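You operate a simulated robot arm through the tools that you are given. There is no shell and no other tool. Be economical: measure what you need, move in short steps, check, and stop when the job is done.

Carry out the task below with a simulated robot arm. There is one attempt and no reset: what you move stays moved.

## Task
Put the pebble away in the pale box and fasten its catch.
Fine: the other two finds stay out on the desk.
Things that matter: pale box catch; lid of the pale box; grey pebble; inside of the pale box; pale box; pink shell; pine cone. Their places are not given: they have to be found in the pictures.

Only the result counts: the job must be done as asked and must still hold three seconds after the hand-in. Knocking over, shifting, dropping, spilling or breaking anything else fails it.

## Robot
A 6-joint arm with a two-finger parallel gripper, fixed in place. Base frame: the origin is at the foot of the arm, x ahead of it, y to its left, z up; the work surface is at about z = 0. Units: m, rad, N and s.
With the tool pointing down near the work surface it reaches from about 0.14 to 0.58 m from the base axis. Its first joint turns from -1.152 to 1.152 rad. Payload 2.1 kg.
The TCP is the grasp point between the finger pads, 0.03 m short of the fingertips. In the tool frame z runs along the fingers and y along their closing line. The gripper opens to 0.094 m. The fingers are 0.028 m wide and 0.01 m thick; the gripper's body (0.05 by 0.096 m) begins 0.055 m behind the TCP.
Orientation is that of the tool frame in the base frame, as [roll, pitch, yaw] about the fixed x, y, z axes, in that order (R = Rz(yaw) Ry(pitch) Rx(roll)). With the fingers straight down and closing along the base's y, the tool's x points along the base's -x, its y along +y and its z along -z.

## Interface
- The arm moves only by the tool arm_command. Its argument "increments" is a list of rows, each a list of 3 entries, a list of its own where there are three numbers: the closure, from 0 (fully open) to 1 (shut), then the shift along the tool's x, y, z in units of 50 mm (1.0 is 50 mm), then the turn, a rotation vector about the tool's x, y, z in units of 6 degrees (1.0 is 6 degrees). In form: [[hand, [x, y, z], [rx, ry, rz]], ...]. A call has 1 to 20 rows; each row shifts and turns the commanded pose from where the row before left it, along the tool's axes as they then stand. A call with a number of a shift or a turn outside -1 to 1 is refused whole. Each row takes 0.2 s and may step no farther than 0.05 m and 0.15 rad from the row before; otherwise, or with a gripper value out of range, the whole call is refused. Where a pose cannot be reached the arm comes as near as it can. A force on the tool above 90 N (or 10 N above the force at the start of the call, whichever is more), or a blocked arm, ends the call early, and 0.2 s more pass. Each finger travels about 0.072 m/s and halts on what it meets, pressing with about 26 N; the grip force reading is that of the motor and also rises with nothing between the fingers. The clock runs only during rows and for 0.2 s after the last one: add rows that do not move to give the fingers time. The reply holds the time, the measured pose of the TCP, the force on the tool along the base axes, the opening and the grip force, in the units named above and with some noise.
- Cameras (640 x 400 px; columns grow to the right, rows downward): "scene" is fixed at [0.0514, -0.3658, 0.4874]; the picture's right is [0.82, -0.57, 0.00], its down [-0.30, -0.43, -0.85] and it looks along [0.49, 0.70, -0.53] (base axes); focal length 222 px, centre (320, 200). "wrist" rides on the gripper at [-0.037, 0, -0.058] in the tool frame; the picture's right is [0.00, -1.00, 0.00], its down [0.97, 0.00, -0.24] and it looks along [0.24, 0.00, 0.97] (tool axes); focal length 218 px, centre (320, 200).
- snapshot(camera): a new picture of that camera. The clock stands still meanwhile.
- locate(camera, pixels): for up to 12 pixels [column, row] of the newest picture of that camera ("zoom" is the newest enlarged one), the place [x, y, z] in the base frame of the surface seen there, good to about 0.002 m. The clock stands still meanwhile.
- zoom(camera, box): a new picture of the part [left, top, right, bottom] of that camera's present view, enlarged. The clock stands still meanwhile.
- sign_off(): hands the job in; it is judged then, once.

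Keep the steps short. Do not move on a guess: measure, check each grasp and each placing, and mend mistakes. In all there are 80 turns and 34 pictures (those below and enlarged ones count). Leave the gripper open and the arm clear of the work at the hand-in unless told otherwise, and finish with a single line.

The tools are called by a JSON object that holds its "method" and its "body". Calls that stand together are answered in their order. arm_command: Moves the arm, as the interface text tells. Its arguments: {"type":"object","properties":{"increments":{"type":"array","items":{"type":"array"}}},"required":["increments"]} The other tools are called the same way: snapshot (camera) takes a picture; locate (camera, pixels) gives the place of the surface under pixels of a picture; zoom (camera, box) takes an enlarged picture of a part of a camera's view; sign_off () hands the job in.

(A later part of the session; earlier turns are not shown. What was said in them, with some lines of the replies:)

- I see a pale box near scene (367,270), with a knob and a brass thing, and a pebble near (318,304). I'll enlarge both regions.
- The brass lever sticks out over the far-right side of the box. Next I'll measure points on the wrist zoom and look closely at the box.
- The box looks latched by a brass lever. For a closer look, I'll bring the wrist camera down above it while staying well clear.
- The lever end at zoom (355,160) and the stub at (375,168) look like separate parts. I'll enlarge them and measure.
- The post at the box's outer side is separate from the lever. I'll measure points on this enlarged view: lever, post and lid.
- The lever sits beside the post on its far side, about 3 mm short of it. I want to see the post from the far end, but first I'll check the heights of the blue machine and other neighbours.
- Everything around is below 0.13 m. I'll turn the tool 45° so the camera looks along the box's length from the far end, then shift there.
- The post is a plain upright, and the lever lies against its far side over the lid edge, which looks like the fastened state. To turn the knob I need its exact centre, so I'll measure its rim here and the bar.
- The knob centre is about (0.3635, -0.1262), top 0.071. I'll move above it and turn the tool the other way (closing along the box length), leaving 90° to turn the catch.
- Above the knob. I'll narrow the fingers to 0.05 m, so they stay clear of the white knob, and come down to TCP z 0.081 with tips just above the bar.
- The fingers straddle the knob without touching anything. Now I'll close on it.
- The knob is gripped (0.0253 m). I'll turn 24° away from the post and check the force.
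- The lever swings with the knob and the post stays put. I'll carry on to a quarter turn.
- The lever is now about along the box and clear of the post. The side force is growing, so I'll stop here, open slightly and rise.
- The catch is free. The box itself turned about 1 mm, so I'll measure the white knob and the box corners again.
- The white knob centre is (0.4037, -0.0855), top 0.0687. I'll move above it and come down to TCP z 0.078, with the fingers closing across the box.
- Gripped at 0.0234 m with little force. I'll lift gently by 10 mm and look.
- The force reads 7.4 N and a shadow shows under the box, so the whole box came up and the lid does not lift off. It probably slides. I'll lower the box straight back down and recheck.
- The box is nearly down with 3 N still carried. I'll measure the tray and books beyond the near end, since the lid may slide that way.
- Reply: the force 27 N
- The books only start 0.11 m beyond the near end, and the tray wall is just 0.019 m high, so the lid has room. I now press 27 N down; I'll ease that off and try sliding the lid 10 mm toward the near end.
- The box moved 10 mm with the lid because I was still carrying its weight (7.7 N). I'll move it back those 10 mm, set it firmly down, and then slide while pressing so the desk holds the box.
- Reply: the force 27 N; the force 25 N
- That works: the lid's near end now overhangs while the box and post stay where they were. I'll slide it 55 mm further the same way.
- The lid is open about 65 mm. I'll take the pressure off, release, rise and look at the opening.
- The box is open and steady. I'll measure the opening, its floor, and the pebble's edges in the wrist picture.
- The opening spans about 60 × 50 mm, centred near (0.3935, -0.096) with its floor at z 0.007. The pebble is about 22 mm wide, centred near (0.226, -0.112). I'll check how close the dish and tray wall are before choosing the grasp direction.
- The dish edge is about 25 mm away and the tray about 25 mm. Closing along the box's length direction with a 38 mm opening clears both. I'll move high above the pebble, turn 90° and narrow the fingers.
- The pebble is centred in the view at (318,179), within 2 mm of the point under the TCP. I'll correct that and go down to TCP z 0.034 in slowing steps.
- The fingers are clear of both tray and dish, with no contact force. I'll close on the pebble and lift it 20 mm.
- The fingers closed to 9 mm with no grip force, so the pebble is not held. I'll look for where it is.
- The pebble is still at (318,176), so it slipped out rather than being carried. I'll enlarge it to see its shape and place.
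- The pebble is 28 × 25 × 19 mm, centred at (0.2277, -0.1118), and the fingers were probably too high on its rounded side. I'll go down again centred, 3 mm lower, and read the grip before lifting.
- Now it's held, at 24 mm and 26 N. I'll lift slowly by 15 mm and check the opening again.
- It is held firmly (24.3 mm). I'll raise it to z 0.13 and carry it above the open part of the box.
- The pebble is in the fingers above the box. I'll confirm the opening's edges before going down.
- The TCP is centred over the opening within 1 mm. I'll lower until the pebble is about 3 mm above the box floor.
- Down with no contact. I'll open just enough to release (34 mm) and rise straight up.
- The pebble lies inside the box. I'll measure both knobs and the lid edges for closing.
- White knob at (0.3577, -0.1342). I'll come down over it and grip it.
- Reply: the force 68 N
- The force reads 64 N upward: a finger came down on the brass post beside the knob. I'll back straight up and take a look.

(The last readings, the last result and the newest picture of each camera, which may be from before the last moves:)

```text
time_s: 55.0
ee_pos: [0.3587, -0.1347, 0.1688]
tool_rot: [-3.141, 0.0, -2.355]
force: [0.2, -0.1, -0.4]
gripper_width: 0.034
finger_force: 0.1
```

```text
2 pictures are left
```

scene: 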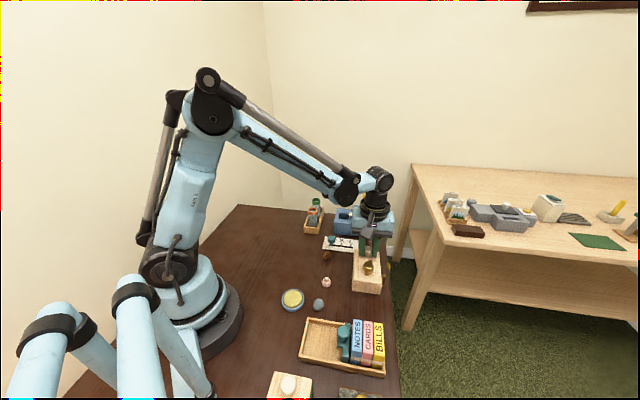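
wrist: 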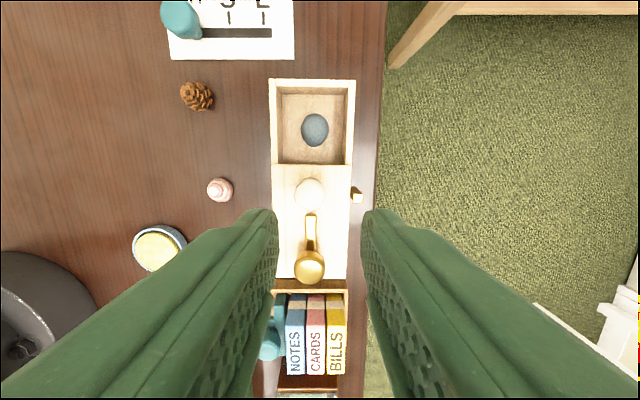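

Nothing fell and the pebble is still inside, but the box shifted a few mm sideways. I'll measure again.

{"method": "locate", "body": {"camera": "wrist", "pixels": [[309, 192], [296, 193], [322, 193], [309, 181], [309, 204], [357, 195], [271, 81], [355, 81], [310, 265], [296, 265], [325, 265], [312, 222]]}}

```text
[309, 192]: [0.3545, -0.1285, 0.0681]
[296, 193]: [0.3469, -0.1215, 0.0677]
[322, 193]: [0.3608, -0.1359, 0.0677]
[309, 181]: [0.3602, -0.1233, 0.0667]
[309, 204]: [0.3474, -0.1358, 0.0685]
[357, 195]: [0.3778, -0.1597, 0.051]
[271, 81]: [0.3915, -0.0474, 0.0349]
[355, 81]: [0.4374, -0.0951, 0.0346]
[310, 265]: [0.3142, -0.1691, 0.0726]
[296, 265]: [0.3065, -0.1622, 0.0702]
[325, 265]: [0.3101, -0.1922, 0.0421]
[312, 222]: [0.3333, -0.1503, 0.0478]
```

White knob is now at (0.3539, -0.1290), with the post 35 mm to its side. I'll come down with the fingers at 34 mm, leaving 8 mm clear of the post.

{"method": "arm_command", "body": {"increments": [[0.64, [-0.012, 0.149, 0], [0, 0, 0]], [0.64, [0, 0, 0.6], [0, 0, 0]], [0.64, [0, 0, 0.6], [0, 0, 0]], [0.64, [0, 0, 0.4], [0, 0, 0]], [0.64, [0, 0, 0.2], [0, 0, 0]], [0.64, [0, 0, 0], [0, 0, 0]]]}}

```text
time_s: 56.4
ee_pos: [0.3547, -0.1291, 0.0782]
tool_rot: [-3.141, -0.001, -2.356]
force: [0.1, -0.2, -0.3]
gripper_width: 0.0338
finger_force: 0.1
```

No contact this time. I'll close on the knob.

{"method": "arm_command", "body": {"increments": [[0.75, [0, 0, 0], [0, 0, 0]], [0.85, [0, 0, 0], [0, 0, 0]], [0.85, [0, 0, 0], [0, 0, 0]], [0.85, [0, 0, 0], [0, 0, 0]]]}}

```text
time_s: 57.4
ee_pos: [0.3542, -0.1309, 0.077]
tool_rot: [-3.141, 0.001, -2.356]
force: [0.1, 0.8, 0.2]
gripper_width: 0.0233
finger_force: 25.6
```

Gripped at 23.3 mm. I'll press lightly and slide the lid 55 mm back toward the far end.

{"method": "arm_command", "body": {"increments": [[0.85, [0, 0, 0.015], [0, 0, 0]], [0.85, [-0.11, 0, 0], [0, 0, 0]], [0.85, [-0.11, 0, 0], [0, 0, 0]], [0.85, [-0.11, 0, 0], [0, 0, 0]], [0.85, [-0.11, 0, 0], [0, 0, 0]], [0.85, [-0.11, 0, 0], [0, 0, 0]], [0.85, [-0.11, 0, 0], [0, 0, 0]], [0.85, [-0.11, 0, 0], [0, 0, 0]], [0.85, [-0.11, 0, 0], [0, 0, 0]], [0.85, [-0.11, 0, 0], [0, 0, 0]], [0.85, [-0.11, 0, 0], [0, 0, 0]], [0.85, [0, 0, 0], [0, 0, 0]]]}}

```text
time_s: 60.0
ee_pos: [0.3923, -0.0908, 0.078]
tool_rot: [-3.141, 0.0, -2.355]
force: [0.5, -1.2, 12.6]
gripper_width: 0.0236
finger_force: 26.4
```

12 N down, tiny side force; about 10 mm remain. I'll push on in small steps, feeling for the stop.

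{"method": "arm_command", "body": {"increments": [[0.85, [-0.05, 0, 0], [0, 0, 0]], [0.85, [-0.05, 0, 0], [0, 0, 0]], [0.85, [-0.05, 0, 0], [0, 0, 0]], [0.85, [-0.04, 0, 0], [0, 0, 0]], [0.85, [0, 0, 0], [0, 0, 0]]]}}

```text
time_s: 61.2
ee_pos: [0.3977, -0.0837, 0.0769]
tool_rot: [-3.14, 0.0, -2.356]
force: [1.9, -0.2, 8.6]
gripper_width: 0.0234
finger_force: 25.8
```

At 0.222 m along the box with no stop felt yet. Three more 1 mm steps.

{"method": "arm_command", "body": {"increments": [[0.85, [-0.02, 0, 0], [0, 0, 0]], [0.85, [-0.02, 0, 0], [0, 0, 0]], [0.85, [-0.02, 0, 0], [0, 0, 0]], [0.85, [0, 0, 0], [0, 0, 0]]]}}

```text
time_s: 62.2
ee_pos: [0.4024, -0.0818, 0.0792]
tool_rot: [3.141, -0.002, -2.356]
force: [-5.8, -4.7, 12.5]
gripper_width: 0.0232
finger_force: 26.1
```

About 7.5 N now opposes the push, so the lid is at its stop. I'll release, rise, and back off so the wrist camera sees the catch.

{"method": "arm_command", "body": {"increments": [[0.7, [0.01, 0, 0], [0, 0, 0]], [0.5, [0, 0, 0], [0, 0, 0]], [0.468, [0, 0, 0], [0, 0, 0]], [0.468, [0, 0, -0.4], [0, 0, 0]], [0.468, [0, 0, -0.7], [0, 0, 0]], [0.468, [0, 0, -0.7], [0, 0, 0]], [0.468, [0, 0, -0.3], [0, 0, 0]], [0.468, [0.5, 0, 0], [0, 0, 0]], [0.468, [0.5, 0, 0], [0, 0, 0]], [0.468, [0, 0, 0], [0, 0, 0]]]}}

{"method": "zoom", "body": {"camera": "wrist", "box": [230, 60, 390, 220]}}

```text
time_s: 64.4
ee_pos: [0.3664, -0.1185, 0.1826]
tool_rot: [3.141, 0.0, -2.357]
force: [0.9, 0.3, 0.3]
gripper_width: 0.0501
finger_force: 0.1
```

```text
2.50 times, centred on (310, 140) of wrist
```

zoom: 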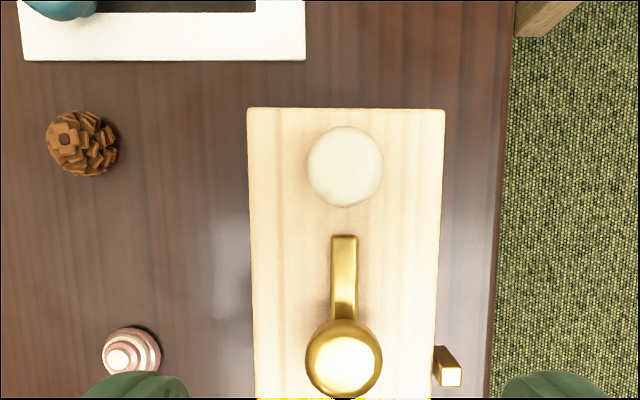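

The lid is fully closed over the box, and the lever lies along it. I'll measure the brass knob.

{"method": "locate", "body": {"camera": "zoom", "pixels": [[343, 360], [312, 360], [375, 360], [343, 330], [343, 390], [344, 250], [344, 310], [450, 376], [345, 166], [248, 110], [443, 112]]}}

```text
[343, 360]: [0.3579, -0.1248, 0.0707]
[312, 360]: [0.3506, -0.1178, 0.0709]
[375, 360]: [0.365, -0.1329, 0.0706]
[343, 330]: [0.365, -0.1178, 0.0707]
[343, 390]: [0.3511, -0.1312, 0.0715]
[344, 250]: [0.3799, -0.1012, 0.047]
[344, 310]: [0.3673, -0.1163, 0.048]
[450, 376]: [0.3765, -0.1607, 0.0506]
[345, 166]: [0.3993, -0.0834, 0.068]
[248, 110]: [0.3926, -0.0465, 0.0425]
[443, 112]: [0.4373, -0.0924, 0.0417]
```

Knob centre (0.358, -0.1248); its offset from the post matches the start, so the lid is truly shut. I'll come down with the fingers at 36 mm to clear the post, then grip.

{"method": "arm_command", "body": {"increments": [[0.617, [0.208, 0.03, 0], [0, 0, 0]], [0.617, [0, 0, 0.6], [0, 0, 0]], [0.617, [0, 0, 0.6], [0, 0, 0]], [0.617, [0, 0, 0.5], [0, 0, 0]], [0.617, [0, 0, 0.32], [0, 0, 0]], [0.617, [0, 0, 0], [0, 0, 0]], [0.7, [0, 0, 0], [0, 0, 0]], [0.8, [0, 0, 0], [0, 0, 0]], [0.85, [0, 0, 0], [0, 0, 0]], [0.85, [0, 0, 0], [0, 0, 0]]]}}

```text
time_s: 66.6
ee_pos: [0.3574, -0.1225, 0.0808]
tool_rot: [-3.141, 0.0, -2.357]
force: [-0.3, -1.0, 0.8]
gripper_width: 0.0254
finger_force: 26.7
```

The knob is gripped cleanly (25.4 mm, no side force). I'll turn it 84° back toward the post.

{"method": "arm_command", "body": {"increments": [[0.85, [0, 0, 0], [0, 0, 1]], [0.85, [0, 0, 0], [0, 0, 1]], [0.85, [0, 0, 0], [0, 0, 1]], [0.85, [0, 0, 0], [0, 0, 1]], [0.85, [0, 0, 0], [0, 0, 1]], [0.85, [0, 0, 0], [0, 0, 1]], [0.85, [0, 0, 0], [0, 0, 1]], [0.85, [0, 0, 0], [0, 0, 1]], [0.85, [0, 0, 0], [0, 0, 1]], [0.85, [0, 0, 0], [0, 0, 1]], [0.85, [0, 0, 0], [0, 0, 1]], [0.85, [0, 0, 0], [0, 0, 1]], [0.85, [0, 0, 0], [0, 0, 1]], [0.85, [0, 0, 0], [0, 0, 1]], [0.85, [0, 0, 0], [0, 0, 0]]]}}

```text
time_s: 69.8
ee_pos: [0.3573, -0.1244, 0.0801]
tool_rot: [-3.141, -0.001, 2.458]
force: [1.6, 0.5, -0.1]
gripper_width: 0.0252
finger_force: 25.9
```

Turned freely by 84°. I'll add another 8° gently to bring it to its end.

{"method": "arm_command", "body": {"increments": [[0.85, [0, 0, 0], [0, 0, 0.5]], [0.85, [0, 0, 0], [0, 0, 0.5]], [0.85, [0, 0, 0], [0, 0, 0.3]], [0.85, [0, 0, 0], [0, 0, 0]]]}}

```text
time_s: 70.8
ee_pos: [0.3569, -0.1243, 0.0827]
tool_rot: [3.141, -0.001, 2.323]
force: [-1.2, -0.2, 0.4]
gripper_width: 0.0253
finger_force: 26.2
```

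Turned 92° in all. I'll release, rise, open fully, and use the last picture to check the lever against the post.

{"method": "arm_command", "body": {"increments": [[0.7, [0, 0, 0], [0, 0, 0]], [0.5, [0, 0, 0], [0, 0, 0]], [0.468, [0, 0, 0], [0, 0, 0]], [0.468, [0, 0, -0.4], [0, 0, 0]], [0.468, [0, 0, -0.7], [0, 0, 0]], [0.468, [0, 0, -0.7], [0, 0, 0]], [0, [0, 0, -0.7], [0, 0, 0]], [0, [0, 0, 0], [0, 0, 0]], [0, [0, 0, 0], [0, 0, 0]]]}}

{"method": "zoom", "body": {"camera": "wrist", "box": [240, 110, 400, 210]}}

```text
time_s: 72.8
ee_pos: [0.3568, -0.1227, 0.2066]
tool_rot: [-3.141, 0.0, 2.325]
force: [-0.2, -0.7, -0.6]
gripper_width: 0.094
finger_force: 0.1
```

```text
4.00 times, centred on (320, 160) of wrist
```

zoom: 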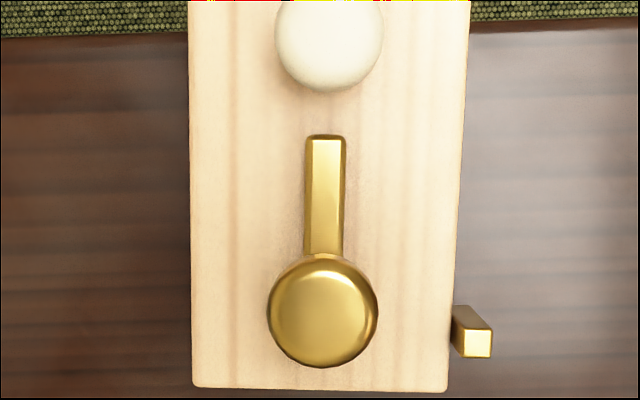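

The picture shows the lever did not turn on the lid; the whole box turned 92° with the knob, because this time I wasn't pressing it to the desk. No pictures remain, so I'll measure what I can in this one before undoing the turn.

{"method": "locate", "body": {"camera": "zoom", "pixels": [[323, 312], [275, 312], [370, 312], [323, 265], [323, 358], [325, 142], [478, 343], [196, 384], [446, 388], [192, 200], [461, 200], [330, 40]]}}

{"method": "locate", "body": {"camera": "wrist", "pixels": [[320, 177], [300, 60], [340, 60], [320, 80], [320, 100], [250, 115], [400, 115], [200, 115], [220, 220], [420, 180], [260, 260], [380, 260]]}}

```text
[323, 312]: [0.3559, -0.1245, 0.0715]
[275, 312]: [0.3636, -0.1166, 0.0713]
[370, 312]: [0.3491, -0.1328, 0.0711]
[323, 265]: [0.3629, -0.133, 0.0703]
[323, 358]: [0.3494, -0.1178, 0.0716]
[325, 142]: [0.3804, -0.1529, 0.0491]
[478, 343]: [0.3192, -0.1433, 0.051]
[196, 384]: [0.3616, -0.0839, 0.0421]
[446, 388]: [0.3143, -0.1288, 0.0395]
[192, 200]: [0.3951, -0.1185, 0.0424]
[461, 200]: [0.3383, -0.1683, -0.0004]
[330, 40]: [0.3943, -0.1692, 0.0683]
```

```text
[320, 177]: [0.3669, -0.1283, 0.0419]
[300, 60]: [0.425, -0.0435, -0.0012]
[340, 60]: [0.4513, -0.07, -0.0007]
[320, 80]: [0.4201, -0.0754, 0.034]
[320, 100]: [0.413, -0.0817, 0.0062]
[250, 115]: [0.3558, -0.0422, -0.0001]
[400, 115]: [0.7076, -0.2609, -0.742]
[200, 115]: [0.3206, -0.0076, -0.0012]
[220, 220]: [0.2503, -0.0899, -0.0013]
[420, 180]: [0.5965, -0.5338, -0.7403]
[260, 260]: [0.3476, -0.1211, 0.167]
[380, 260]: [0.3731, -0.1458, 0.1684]
```

The knob is now at (0.356, -0.1246) and the white knob at (0.394, -0.169). The lever still lies along the lid in the open position. The surest way back is to lift the box slightly by the white knob, as I did before when it stayed level, and retrace the arc. I'll grip the white knob first.

{"method": "arm_command", "body": {"increments": [[0.52, [-0.594, -0.048, 0], [0, 0, 0.235]], [0.52, [-0.594, -0.048, 0], [0, 0, 0.235]], [0.52, [0, 0, 0.7], [0, 0, 0]], [0.52, [0, 0, 0.7], [0, 0, 0]], [0.52, [0, 0, 0.6], [0, 0, 0]], [0.52, [0, 0, 0.4], [0, 0, 0]], [0.52, [0, 0, 0.176], [0, 0, 0]], [0.52, [0, 0, 0], [0, 0, 0]]]}}

{"method": "arm_command", "body": {"increments": [[0.65, [0, 0, 0], [0, 0, 0]], [0.75, [0, 0, 0], [0, 0, 0]], [0.85, [0, 0, 0], [0, 0, 0]], [0.85, [0, 0, 0], [0, 0, 0]]]}}

```text
time_s: 74.6
ee_pos: [0.3931, -0.1712, 0.0778]
tool_rot: [3.141, 0.0, 2.276]
force: [0.2, 0.4, 0.3]
gripper_width: 0.045
finger_force: 0.0
```

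```text
time_s: 75.6
ee_pos: [0.3941, -0.1707, 0.0785]
tool_rot: [-3.141, 0.001, 2.277]
force: [2.2, 1.8, 0.0]
gripper_width: 0.0234
finger_force: 25.9
```

White knob gripped (23.4 mm, as before). I'll lift 5 mm and check that the box's weight shows.

{"method": "arm_command", "body": {"increments": [[0.85, [0, 0, -0.05], [0, 0, 0]], [0.85, [0, 0, -0.06], [0, 0, 0]], [0.85, [0, 0, 0], [0, 0, 0]]]}}

```text
time_s: 76.4
ee_pos: [0.3934, -0.171, 0.0831]
tool_rot: [-3.141, 0.001, 2.277]
force: [1.1, 0.5, -7.8]
gripper_width: 0.0236
finger_force: 26.3
```

The full weight, 7.8 N, is carried. I'll swing the first half of the arc back.

{"method": "arm_command", "body": {"increments": [[0.85, [0.0063, 0.1211, 0], [0, 0, -0.985]], [0.85, [0.0063, 0.1211, 0], [0, 0, -0.985]], [0.85, [0.0063, 0.1211, 0], [0, 0, -0.985]], [0.85, [0.0063, 0.1211, 0], [0, 0, -0.985]], [0.85, [0.0063, 0.1211, 0], [0, 0, -0.985]], [0.85, [0.0063, 0.1211, 0], [0, 0, -0.985]], [0.85, [0.0063, 0.1211, 0], [0, 0, -0.985]], [0.85, [0.0063, 0.1211, 0], [0, 0, -0.985]], [0.85, [0, 0, 0], [0, 0, 0]]]}}

```text
time_s: 78.4
ee_pos: [0.4139, -0.1277, 0.0831]
tool_rot: [-3.141, 0.0, 3.102]
force: [0.8, -0.3, -8.4]
gripper_width: 0.023
finger_force: 26.1
```

Just as planned (expected 0.4147, -0.127), weight still carried. Second half now.

{"method": "arm_command", "body": {"increments": [[0.85, [0.0063, 0.1211, 0], [0, 0, -0.985]], [0.85, [0.0063, 0.1211, 0], [0, 0, -0.985]], [0.85, [0.0063, 0.1211, 0], [0, 0, -0.985]], [0.85, [0.0063, 0.1211, 0], [0, 0, -0.985]], [0.85, [0.0063, 0.1211, 0], [0, 0, -0.985]], [0.85, [0.0063, 0.1211, 0], [0, 0, -0.985]], [0.85, [0.0063, 0.1211, 0], [0, 0, -0.985]], [0.85, [0.0063, 0.1211, 0], [0, 0, -0.985]], [0.85, [0, 0, 0], [0, 0, 0]]]}}

```text
time_s: 80.4
ee_pos: [0.3969, -0.0841, 0.0833]
tool_rot: [3.14, 0.001, -2.356]
force: [-0.3, 0.7, -8.0]
gripper_width: 0.0234
finger_force: 26.2
```

Back to the original heading. I'll also undo the few mm of earlier drift (box to its starting spot) and set it down.

{"method": "arm_command", "body": {"increments": [[0.85, [-0.04, -0.06, 0], [0, 0, 0]], [0.85, [-0.04, -0.06, 0], [0, 0, 0]], [0.85, [0, 0, 0], [0, 0, 0]], [0.85, [0, 0, 0.05], [0, 0, 0]], [0.85, [0, 0, 0.04], [0, 0, 0]], [0.85, [0, 0, 0.025], [0, 0, 0]], [0.85, [0, 0, 0], [0, 0, 0]]]}}

```text
time_s: 82.0
ee_pos: [0.4039, -0.0852, 0.0774]
tool_rot: [-3.141, 0.0, -2.357]
force: [0.2, -0.2, 4.2]
gripper_width: 0.0236
finger_force: 26.0
```

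The box is on the desk. I'll make sure the lid is at its stop: press a little and push 2 mm toward the far end.

{"method": "arm_command", "body": {"increments": [[0.85, [0, 0, 0.02], [0, 0, 0]], [0.85, [0, 0, 0], [0, 0, 0]], [0.85, [-0.02, 0, 0], [0, 0, 0]], [0.85, [-0.02, 0, 0], [0, 0, 0]], [0.85, [0, 0, 0], [0, 0, 0]]]}}

```text
time_s: 83.2
ee_pos: [0.4052, -0.0842, 0.0769]
tool_rot: [-3.14, 0.0, -2.358]
force: [-5.9, -3.0, 25.8]
gripper_width: 0.0233
finger_force: 25.9
```

The stop is felt again (6.5 N), so the lid is shut. I'll release, rise, and move 58.5 mm along to the brass knob with fingers at 36 mm.

{"method": "arm_command", "body": {"increments": [[0.85, [0.02, 0, -0.02], [0, 0, 0]], [0.7, [0, 0, 0], [0, 0, 0]], [0.6, [0, 0, 0], [0, 0, 0]], [0.6, [0, 0, 0], [0, 0, 0]], [0.6, [0, 0, -0.4], [0, 0, 0]], [0.617, [0, 0, -0.8], [0, 0, 0]], [0.617, [0.58, 0, 0], [0, 0, 0]], [0.617, [0.57, 0, 0], [0, 0, 0]], [0.617, [0, 0, 0], [0, 0, 0]]]}}

```text
time_s: 85.2
ee_pos: [0.3635, -0.1255, 0.1384]
tool_rot: [-3.141, -0.001, -2.357]
force: [0.8, 0.1, 0.1]
gripper_width: 0.0359
finger_force: 0.0
```

Right above the brass knob (0.3635, -0.1255). I'll go down to z 0.0815 and grip it.

{"method": "arm_command", "body": {"increments": [[0.617, [0, 0, 0.5], [0, 0, 0]], [0.617, [0, 0, 0.4], [0, 0, 0]], [0.617, [0, 0, 0.24], [0, 0, 0]], [0.617, [0, 0, 0], [0, 0, 0]], [0.7, [0, 0, 0], [0, 0, 0]], [0.8, [0, 0, 0], [0, 0, 0]], [0.85, [0, 0, 0], [0, 0, 0]], [0.85, [0, 0, 0], [0, 0, 0]]]}}

```text
time_s: 87.0
ee_pos: [0.364, -0.124, 0.0807]
tool_rot: [-3.141, -0.001, -2.358]
force: [-0.1, -0.6, 0.4]
gripper_width: 0.025
finger_force: 26.2
```

Brass knob gripped (25 mm). Now I'll press down about 25 N so the desk holds the box.

{"method": "arm_command", "body": {"increments": [[0.85, [0, 0, 0.02], [0, 0, 0]], [0.85, [0, 0, 0.01], [0, 0, 0]], [0.85, [0, 0, 0], [0, 0, 0]]]}}

```text
time_s: 87.8
ee_pos: [0.3639, -0.1256, 0.0804]
tool_rot: [-3.142, -0.001, -2.357]
force: [-3.4, 3.0, 22.0]
gripper_width: 0.0253
finger_force: 25.9
```

22 N down. I'll turn 24° toward the post and read the force.

{"method": "arm_command", "body": {"increments": [[0.85, [0, 0, 0.012], [0, 0, 0]], [0.85, [0, 0, 0], [0, 0, 0.7]], [0.85, [0, 0, 0], [0, 0, 0.7]], [0.85, [0, 0, 0], [0, 0, 0.7]], [0.85, [0, 0, 0], [0, 0, 0.7]], [0.85, [0, 0, 0], [0, 0, 0.6]], [0.85, [0, 0, 0], [0, 0, 0.6]], [0.85, [0, 0, 0], [0, 0, 0]]]}}

```text
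time_s: 89.6
ee_pos: [0.364, -0.126, 0.0785]
tool_rot: [-3.14, 0.0, -2.778]
force: [1.9, -1.5, 0.2]
gripper_width: 0.0252
finger_force: 25.7
```

The downward force has gone to zero, so the fingers slid a little on the knob and I can't tell whether lever or box turned. I'll check by touch: release, rise, and come down slowly where the white knob should be if the box stayed.

{"method": "arm_command", "body": {"increments": [[0.75, [0, 0, 0], [0, 0, 0]], [0.617, [0, 0, 0], [0, 0, 0]], [0.617, [0, 0, 0], [0, 0, 0]], [0.617, [0, 0, -0.4], [0, 0, 0]], [0.617, [0, 0, -0.6], [0, 0, 0]], [0.55, [-0.528, 0.242, 0], [0, 0, 0]], [0.55, [-0.527, 0.242, 0], [0, 0, 0]], [0.55, [0, 0, 0.4], [0, 0, 0]], [0.55, [0, 0, 0.2], [0, 0, 0]], [0.55, [0, 0, 0.1], [0, 0, 0]], [0.55, [0, 0, 0], [0, 0, 0]]]}}

```text
time_s: 92.0
ee_pos: [0.4063, -0.0841, 0.0925]
tool_rot: [3.141, 0.001, -2.778]
force: [0.2, 0.2, 0.0]
gripper_width: 0.0421
finger_force: 0.0
```

No contact with the tips at 0.0625, so the knob isn't under a finger. I'll lower 13 mm and close to feel for it.

{"method": "arm_command", "body": {"increments": [[0.55, [0, 0, 0.14], [0, 0, 0]], [0.55, [0, 0, 0.13], [0, 0, 0]], [0.7, [0, 0, 0], [0, 0, 0]], [0.8, [0, 0, 0], [0, 0, 0]], [0.85, [0, 0, 0], [0, 0, 0]], [0.85, [0, 0, 0], [0, 0, 0]]]}}

```text
time_s: 93.4
ee_pos: [0.4056, -0.0839, 0.0797]
tool_rot: [3.14, 0.0, -2.777]
force: [-0.9, 1.8, -0.4]
gripper_width: 0.0233
finger_force: 25.9
```

The white knob is exactly there (23.3 mm, almost no side force), so the box did not turn this time. I'll return to the brass knob and grip it a little higher.

{"method": "arm_command", "body": {"increments": [[0.7, [0, 0, 0], [0, 0, 0]], [0.55, [0, 0, 0], [0, 0, 0]], [0.55, [0, 0, 0], [0, 0, 0]], [0.55, [0, 0, -0.5], [0, 0, 0]], [0.617, [0, 0, -0.7], [0, 0, 0]], [0.617, [0.528, -0.242, 0], [0, 0, 0]], [0.617, [0.527, -0.242, 0], [0, 0, 0]], [0.617, [0, 0, 0.6], [0, 0, 0]], [0.617, [0, 0, 0.3], [0, 0, 0]], [0.617, [0, 0, 0.15], [0, 0, 0]], [0.617, [0, 0, 0], [0, 0, 0]], [0.7, [0, 0, 0], [0, 0, 0]], [0.8, [0, 0, 0], [0, 0, 0]], [0.85, [0, 0, 0], [0, 0, 0]], [0.85, [0, 0, 0], [0, 0, 0]]]}}

```text
time_s: 96.6
ee_pos: [0.3644, -0.125, 0.0882]
tool_rot: [-3.141, 0.001, -2.777]
force: [0.6, 0.5, -0.5]
gripper_width: 0.0255
finger_force: 25.4
```

Gripped at 25.5 mm. I'll press down and turn another 60°, adding a little downward push with each step to keep the box held.

{"method": "arm_command", "body": {"increments": [[0.85, [0, 0, 0.02], [0, 0, 0]], [0.85, [0, 0, 0.015], [0, 0, 0]], [0.85, [0, 0, 0.008], [0, 0, 0.8]], [0.85, [0, 0, 0.008], [0, 0, 0.8]], [0.85, [0, 0, 0.008], [0, 0, 0.8]], [0.85, [0, 0, 0.008], [0, 0, 0.8]], [0.85, [0, 0, 0.008], [0, 0, 0.8]], [0.85, [0, 0, 0.008], [0, 0, 0.8]], [0.85, [0, 0, 0.008], [0, 0, 0.8]], [0.85, [0, 0, 0.008], [0, 0, 0.8]], [0.85, [0, 0, 0.008], [0, 0, 0.8]], [0.85, [0, 0, 0.008], [0, 0, 0.8]], [0.85, [0, 0, 0.008], [0, 0, 0.8]], [0.85, [0, 0, 0.008], [0, 0, 0.8]], [0.85, [0, 0, 0], [0, 0, 0]]]}}

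```text
time_s: 99.8
ee_pos: [0.3646, -0.1259, 0.0811]
tool_rot: [-3.139, -0.001, 2.499]
force: [-9.1, -8.7, 20.1]
gripper_width: 0.0252
finger_force: 25.5
```

82° turned with 20 N pressing throughout. I'll add 9° to reach the original right-angle position.

{"method": "arm_command", "body": {"increments": [[0.85, [0, 0, 0.008], [0, 0, 0.5]], [0.85, [0, 0, 0.008], [0, 0, 0.5]], [0.85, [0, 0, 0.004], [0, 0, 0.5]], [0.85, [0, 0, 0], [0, 0, 0]]]}}

```text
time_s: 100.8
ee_pos: [0.3644, -0.1238, 0.0801]
tool_rot: [3.141, 0.001, 2.344]
force: [-0.4, 1.6, -0.2]
gripper_width: 0.0254
finger_force: 25.7
```

The press force slipped to zero again at the end, so I'll check by touch. Release, rise, and go to the white knob's expected place, stopping just above gripping height.

{"method": "arm_command", "body": {"increments": [[0.75, [0, 0, 0], [0, 0, 0]], [0.617, [0, 0, 0], [0, 0, 0]], [0.617, [0, 0, 0], [0, 0, 0]], [0.617, [0, 0, -0.5], [0, 0, 0]], [0.617, [0, 0, -0.6], [0, 0, 0]], [0.55, [0.009, 0.582, 0], [0, 0, 0]], [0.55, [0.009, 0.582, 0], [0, 0, 0]], [0.55, [0, 0, 0.5], [0, 0, 0]], [0.55, [0, 0, 0.25], [0, 0, 0]], [0.55, [0, 0, 0.1], [0, 0, 0]], [0.55, [0, 0, 0], [0, 0, 0]]]}}

```text
time_s: 103.2
ee_pos: [0.4058, -0.0833, 0.0929]
tool_rot: [-3.141, 0.0, 2.345]
force: [-1.2, -0.7, 0.5]
gripper_width: 0.0423
finger_force: 0.0
```

Clear above. I'll lower and close on the white knob.

{"method": "arm_command", "body": {"increments": [[0.55, [0, 0, 0.14], [0, 0, 0]], [0.55, [0, 0, 0.14], [0, 0, 0]], [0.7, [0, 0, 0], [0, 0, 0]], [0.8, [0, 0, 0], [0, 0, 0]], [0.85, [0, 0, 0], [0, 0, 0]], [0.85, [0, 0, 0], [0, 0, 0]]]}}

```text
time_s: 104.6
ee_pos: [0.4071, -0.0831, 0.0786]
tool_rot: [-3.142, -0.001, 2.343]
force: [-1.1, 1.4, 0.7]
gripper_width: 0.0236
finger_force: 26.5
```

White knob found, so the box stayed. Now the latch test: press about 20 N and try to slide the lid 4 mm toward the near end. Unlatched, it moved with almost no force.

{"method": "arm_command", "body": {"increments": [[0.85, [0, 0, 0.025], [0, 0, 0]], [0.85, [0, 0, 0], [0, 0, 0]], [0.85, [0, -0.03, 0], [0, 0, 0]], [0.85, [0, -0.03, 0], [0, 0, 0]], [0.85, [0, -0.02, 0], [0, 0, 0]], [0.85, [0, 0, 0], [0, 0, 0]]]}}

```text
time_s: 106.0
ee_pos: [0.4031, -0.0872, 0.0779]
tool_rot: [-3.14, -0.001, 2.342]
force: [-3.8, 4.9, 26.1]
gripper_width: 0.0234
finger_force: 25.9
```

4 mm gives no resistance, but the lever starts about 4–5 mm from the post. I'll go 4 mm further.

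{"method": "arm_command", "body": {"increments": [[0.85, [0, -0.02, 0], [0, 0, 0]], [0.85, [0, -0.02, 0], [0, 0, 0]], [0.85, [0, -0.02, 0], [0, 0, 0]], [0.85, [0, -0.02, 0], [0, 0, 0]], [0.85, [0, 0, 0], [0, 0, 0]]]}}

```text
time_s: 107.2
ee_pos: [0.3992, -0.0892, 0.0779]
tool_rot: [3.142, 0.0, 2.345]
force: [-3.3, 4.6, 7.6]
gripper_width: 0.0234
finger_force: 26.4
```

There's only about 1 N of resistance, so the catch is not fastened: the fingers slipped on the round knob. A better plan is to take the lever bar itself between the fingertips and swing it round. First I'll push the lid shut again, release, rise and turn the tool.

{"method": "arm_command", "body": {"increments": [[0.85, [0, 0.06, 0], [0, 0, 0]], [0.85, [0, 0.06, 0], [0, 0, 0]], [0.85, [0, 0.06, 0], [0, 0, 0]], [0.85, [0, 0, 0], [0, 0, 0]], [0.7, [0, 0, 0], [0, 0, 0]], [0.6, [0, 0, 0], [0, 0, 0]], [0.6, [0, 0, -0.6], [0, 0, -1]], [0.6, [0, 0, -0.6], [0, 0, -1]], [0.55, [0, 0, 0], [0, 0, -1]], [0.55, [0, 0, 0], [0, 0, -1]], [0.55, [0, 0, 0], [0, 0, -1]], [0.55, [0, 0, 0], [0, 0, -1]], [0.55, [0, 0, 0], [0, 0, -1]], [0.55, [0, 0, 0], [0, 0, -1]], [0.55, [0, 0, 0], [0, 0, -1]], [0.55, [0, 0, 0], [0, 0, -1]], [0.55, [0, 0, 0], [0, 0, -1]], [0.55, [0, 0, 0], [0, 0, -1]], [0.55, [0, 0, 0], [0, 0, -1]], [0.55, [0, 0, 0], [0, 0, -1]]]}}

```text
time_s: 111.4
ee_pos: [0.4054, -0.0833, 0.1373]
tool_rot: [3.14, 0.002, -2.471]
force: [-0.4, -0.3, -0.4]
gripper_width: 0.0421
finger_force: 0.0
```

Now I'll move over the lever bar, 28 mm from its pivot, go down until the tips are just above the lid, and close on the bar (about 8 mm wide).

{"method": "arm_command", "body": {"increments": [[0.52, [0, 0, 0], [0, 0, -1]], [0.52, [0.602, -0.014, 0], [0, 0, 0]], [0.52, [0, 0, 0], [0, 0, 0]], [0.52, [0, 0, 0.6], [0, 0, 0]], [0.52, [0, 0, 0.4], [0, 0, 0]], [0.52, [0, 0, 0.2], [0, 0, 0]], [0.52, [0, 0, 0.07], [0, 0, 0]], [0.52, [0, 0, 0], [0, 0, 0]], [0.65, [0, 0, 0], [0, 0, 0]], [0.8, [0, 0, 0], [0, 0, 0]], [0.95, [0, 0, 0], [0, 0, 0]], [0.95, [0, 0, 0], [0, 0, 0]], [0.95, [0, 0, 0], [0, 0, 0]]]}}

```text
time_s: 114.2
ee_pos: [0.3863, -0.1054, 0.0744]
tool_rot: [-3.141, 0.001, -2.368]
force: [-0.5, 0.2, 0.6]
gripper_width: 0.0045
finger_force: 0.0
```

The fingers closed to 4.5 mm with no bar between them, so the lever is no longer along the lid. The pressed turn did move it, just not all the way. I'll grip the brass knob again, press, and keep turning the same way.

{"method": "arm_command", "body": {"increments": [[0.95, [0, 0, -0.9], [0, 0, 0]], [0.617, [0.57, 0, 0], [0, 0, 0]], [0.617, [0, 0, 0], [0, 0, 0]], [0.617, [0, 0, 0.4], [0, 0, 0]], [0.617, [0, 0, 0.23], [0, 0, 0]], [0.617, [0, 0, 0], [0, 0, 0]], [0.7, [0, 0, 0], [0, 0, 0]], [0.8, [0, 0, 0], [0, 0, 0]], [0.85, [0, 0, 0], [0, 0, 0]], [0.85, [0, 0, 0], [0, 0, 0]], [0.85, [0, 0, 0.02], [0, 0, 0]], [0.85, [0, 0, 0.01], [0, 0, 0]], [0.85, [0, 0, 0.008], [0, 0, 0.8]], [0.85, [0, 0, 0.008], [0, 0, 0.8]], [0.85, [0, 0, 0.008], [0, 0, 0.8]], [0.85, [0, 0, 0.008], [0, 0, 0.8]], [0.85, [0, 0, 0.008], [0, 0, 0.8]], [0.85, [0, 0, 0.008], [0, 0, 0.8]], [0.85, [0, 0, 0], [0, 0, 0]]]}}

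```text
time_s: 118.2
ee_pos: [0.3649, -0.1244, 0.084]
tool_rot: [-3.141, -0.001, -2.874]
force: [1.5, -1.7, 9.3]
gripper_width: 0.025
finger_force: 26.5
5 turns are left
```

Gripped and pressing; 29° turned. I'll continue another 58° with the press kept up.

{"method": "arm_command", "body": {"increments": [[0.85, [0, 0, 0.008], [0, 0, 0.8]], [0.85, [0, 0, 0.008], [0, 0, 0.8]], [0.85, [0, 0, 0.008], [0, 0, 0.8]], [0.85, [0, 0, 0.008], [0, 0, 0.8]], [0.85, [0, 0, 0.008], [0, 0, 0.8]], [0.85, [0, 0, 0.008], [0, 0, 0.8]], [0.85, [0, 0, 0.007], [0, 0, 0.8]], [0.85, [0, 0, 0.007], [0, 0, 0.8]], [0.85, [0, 0, 0.006], [0, 0, 0.8]], [0.85, [0, 0, 0.006], [0, 0, 0.8]], [0.85, [0, 0, 0.006], [0, 0, 0.8]], [0.85, [0, 0, 0.006], [0, 0, 0.8]], [0.85, [0, 0, 0], [0, 0, 0]]]}}

```text
time_s: 121.0
ee_pos: [0.3656, -0.125, 0.0794]
tool_rot: [-3.141, -0.001, 2.405]
force: [-4.3, -2.4, 7.2]
gripper_width: 0.0246
finger_force: 25.8
4 turns are left
```

That's 87° more under pressure. Two spare turns remain. I'll square the lever up by touch: release, rise, close the fingers, come down beside the lever's closed position on its open side, and nudge toward the post up to where the bar belongs.

{"method": "arm_command", "body": {"increments": [[0.75, [0, 0, 0], [0, 0, 0]], [0.617, [0, 0, 0], [0, 0, 0]], [0.617, [0, 0, 0], [0, 0, 0]], [0.617, [0, 0, -0.5], [0, 0, 0]], [0.617, [0, 0, -0.5], [0, 0, 0.47]], [1, [-0.57, 0.44, 0], [0, 0, 0]], [1, [0, 0, 0], [0, 0, 0]], [1, [0, 0, 0.5], [0, 0, 0]], [1, [0, 0, 0.4], [0, 0, 0]], [1, [0, 0, 0.188], [0, 0, 0]], [1, [0, 0, 0], [0, 0, 0]], [1, [0, -0.06, 0], [0, 0, 0]], [1, [0, -0.06, 0], [0, 0, 0]], [1, [0, -0.05, 0], [0, 0, 0]], [1, [0, 0, 0], [0, 0, 0]]]}}

```text
time_s: 124.2
ee_pos: [0.3939, -0.1353, 0.0749]
tool_rot: [-3.141, -0.001, 2.357]
force: [0.4, -0.9, 0.0]
gripper_width: 0.0
finger_force: 26.2
3 turns are left
```

The fingers reached the bar's closed face position unobstructed, and the earlier touch showed the lever isn't along the lid. It must therefore be standing across the edge at the post. I'll rise clear and open the gripper.

{"method": "arm_command", "body": {"increments": [[1, [0, 0.04, 0], [0, 0, 0]], [1, [0, 0, -0.6], [0, 0, 0]], [1, [0, 0, -0.9], [0, 0, 0]], [0.5, [0, 0, -0.9], [0, 0, 0]], [0, [0, 0, -0.9], [0, 0, 0]], [0, [0, 0, -0.6], [0, 0, 0]], [0, [0, 0, 0], [0, 0, 0]], [0, [0, 0, 0], [0, 0, 0]]]}}

```text
time_s: 126.0
ee_pos: [0.3963, -0.1319, 0.2696]
tool_rot: [-3.141, -0.001, 2.357]
force: [-0.1, -1.0, 0.2]
gripper_width: 0.094
finger_force: 0.1
2 turns are left
```

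The arm is clear and the gripper open, so I'm handing in.

{"method": "sign_off", "body": {}}

```text
The job is handed in.
```

The pebble is in the pale box and its lid is shut, but I could only check by touch that the catch is fastened (no pictures were left), and the box was bumped and swung about 90° along the way before I set it back by position readings.
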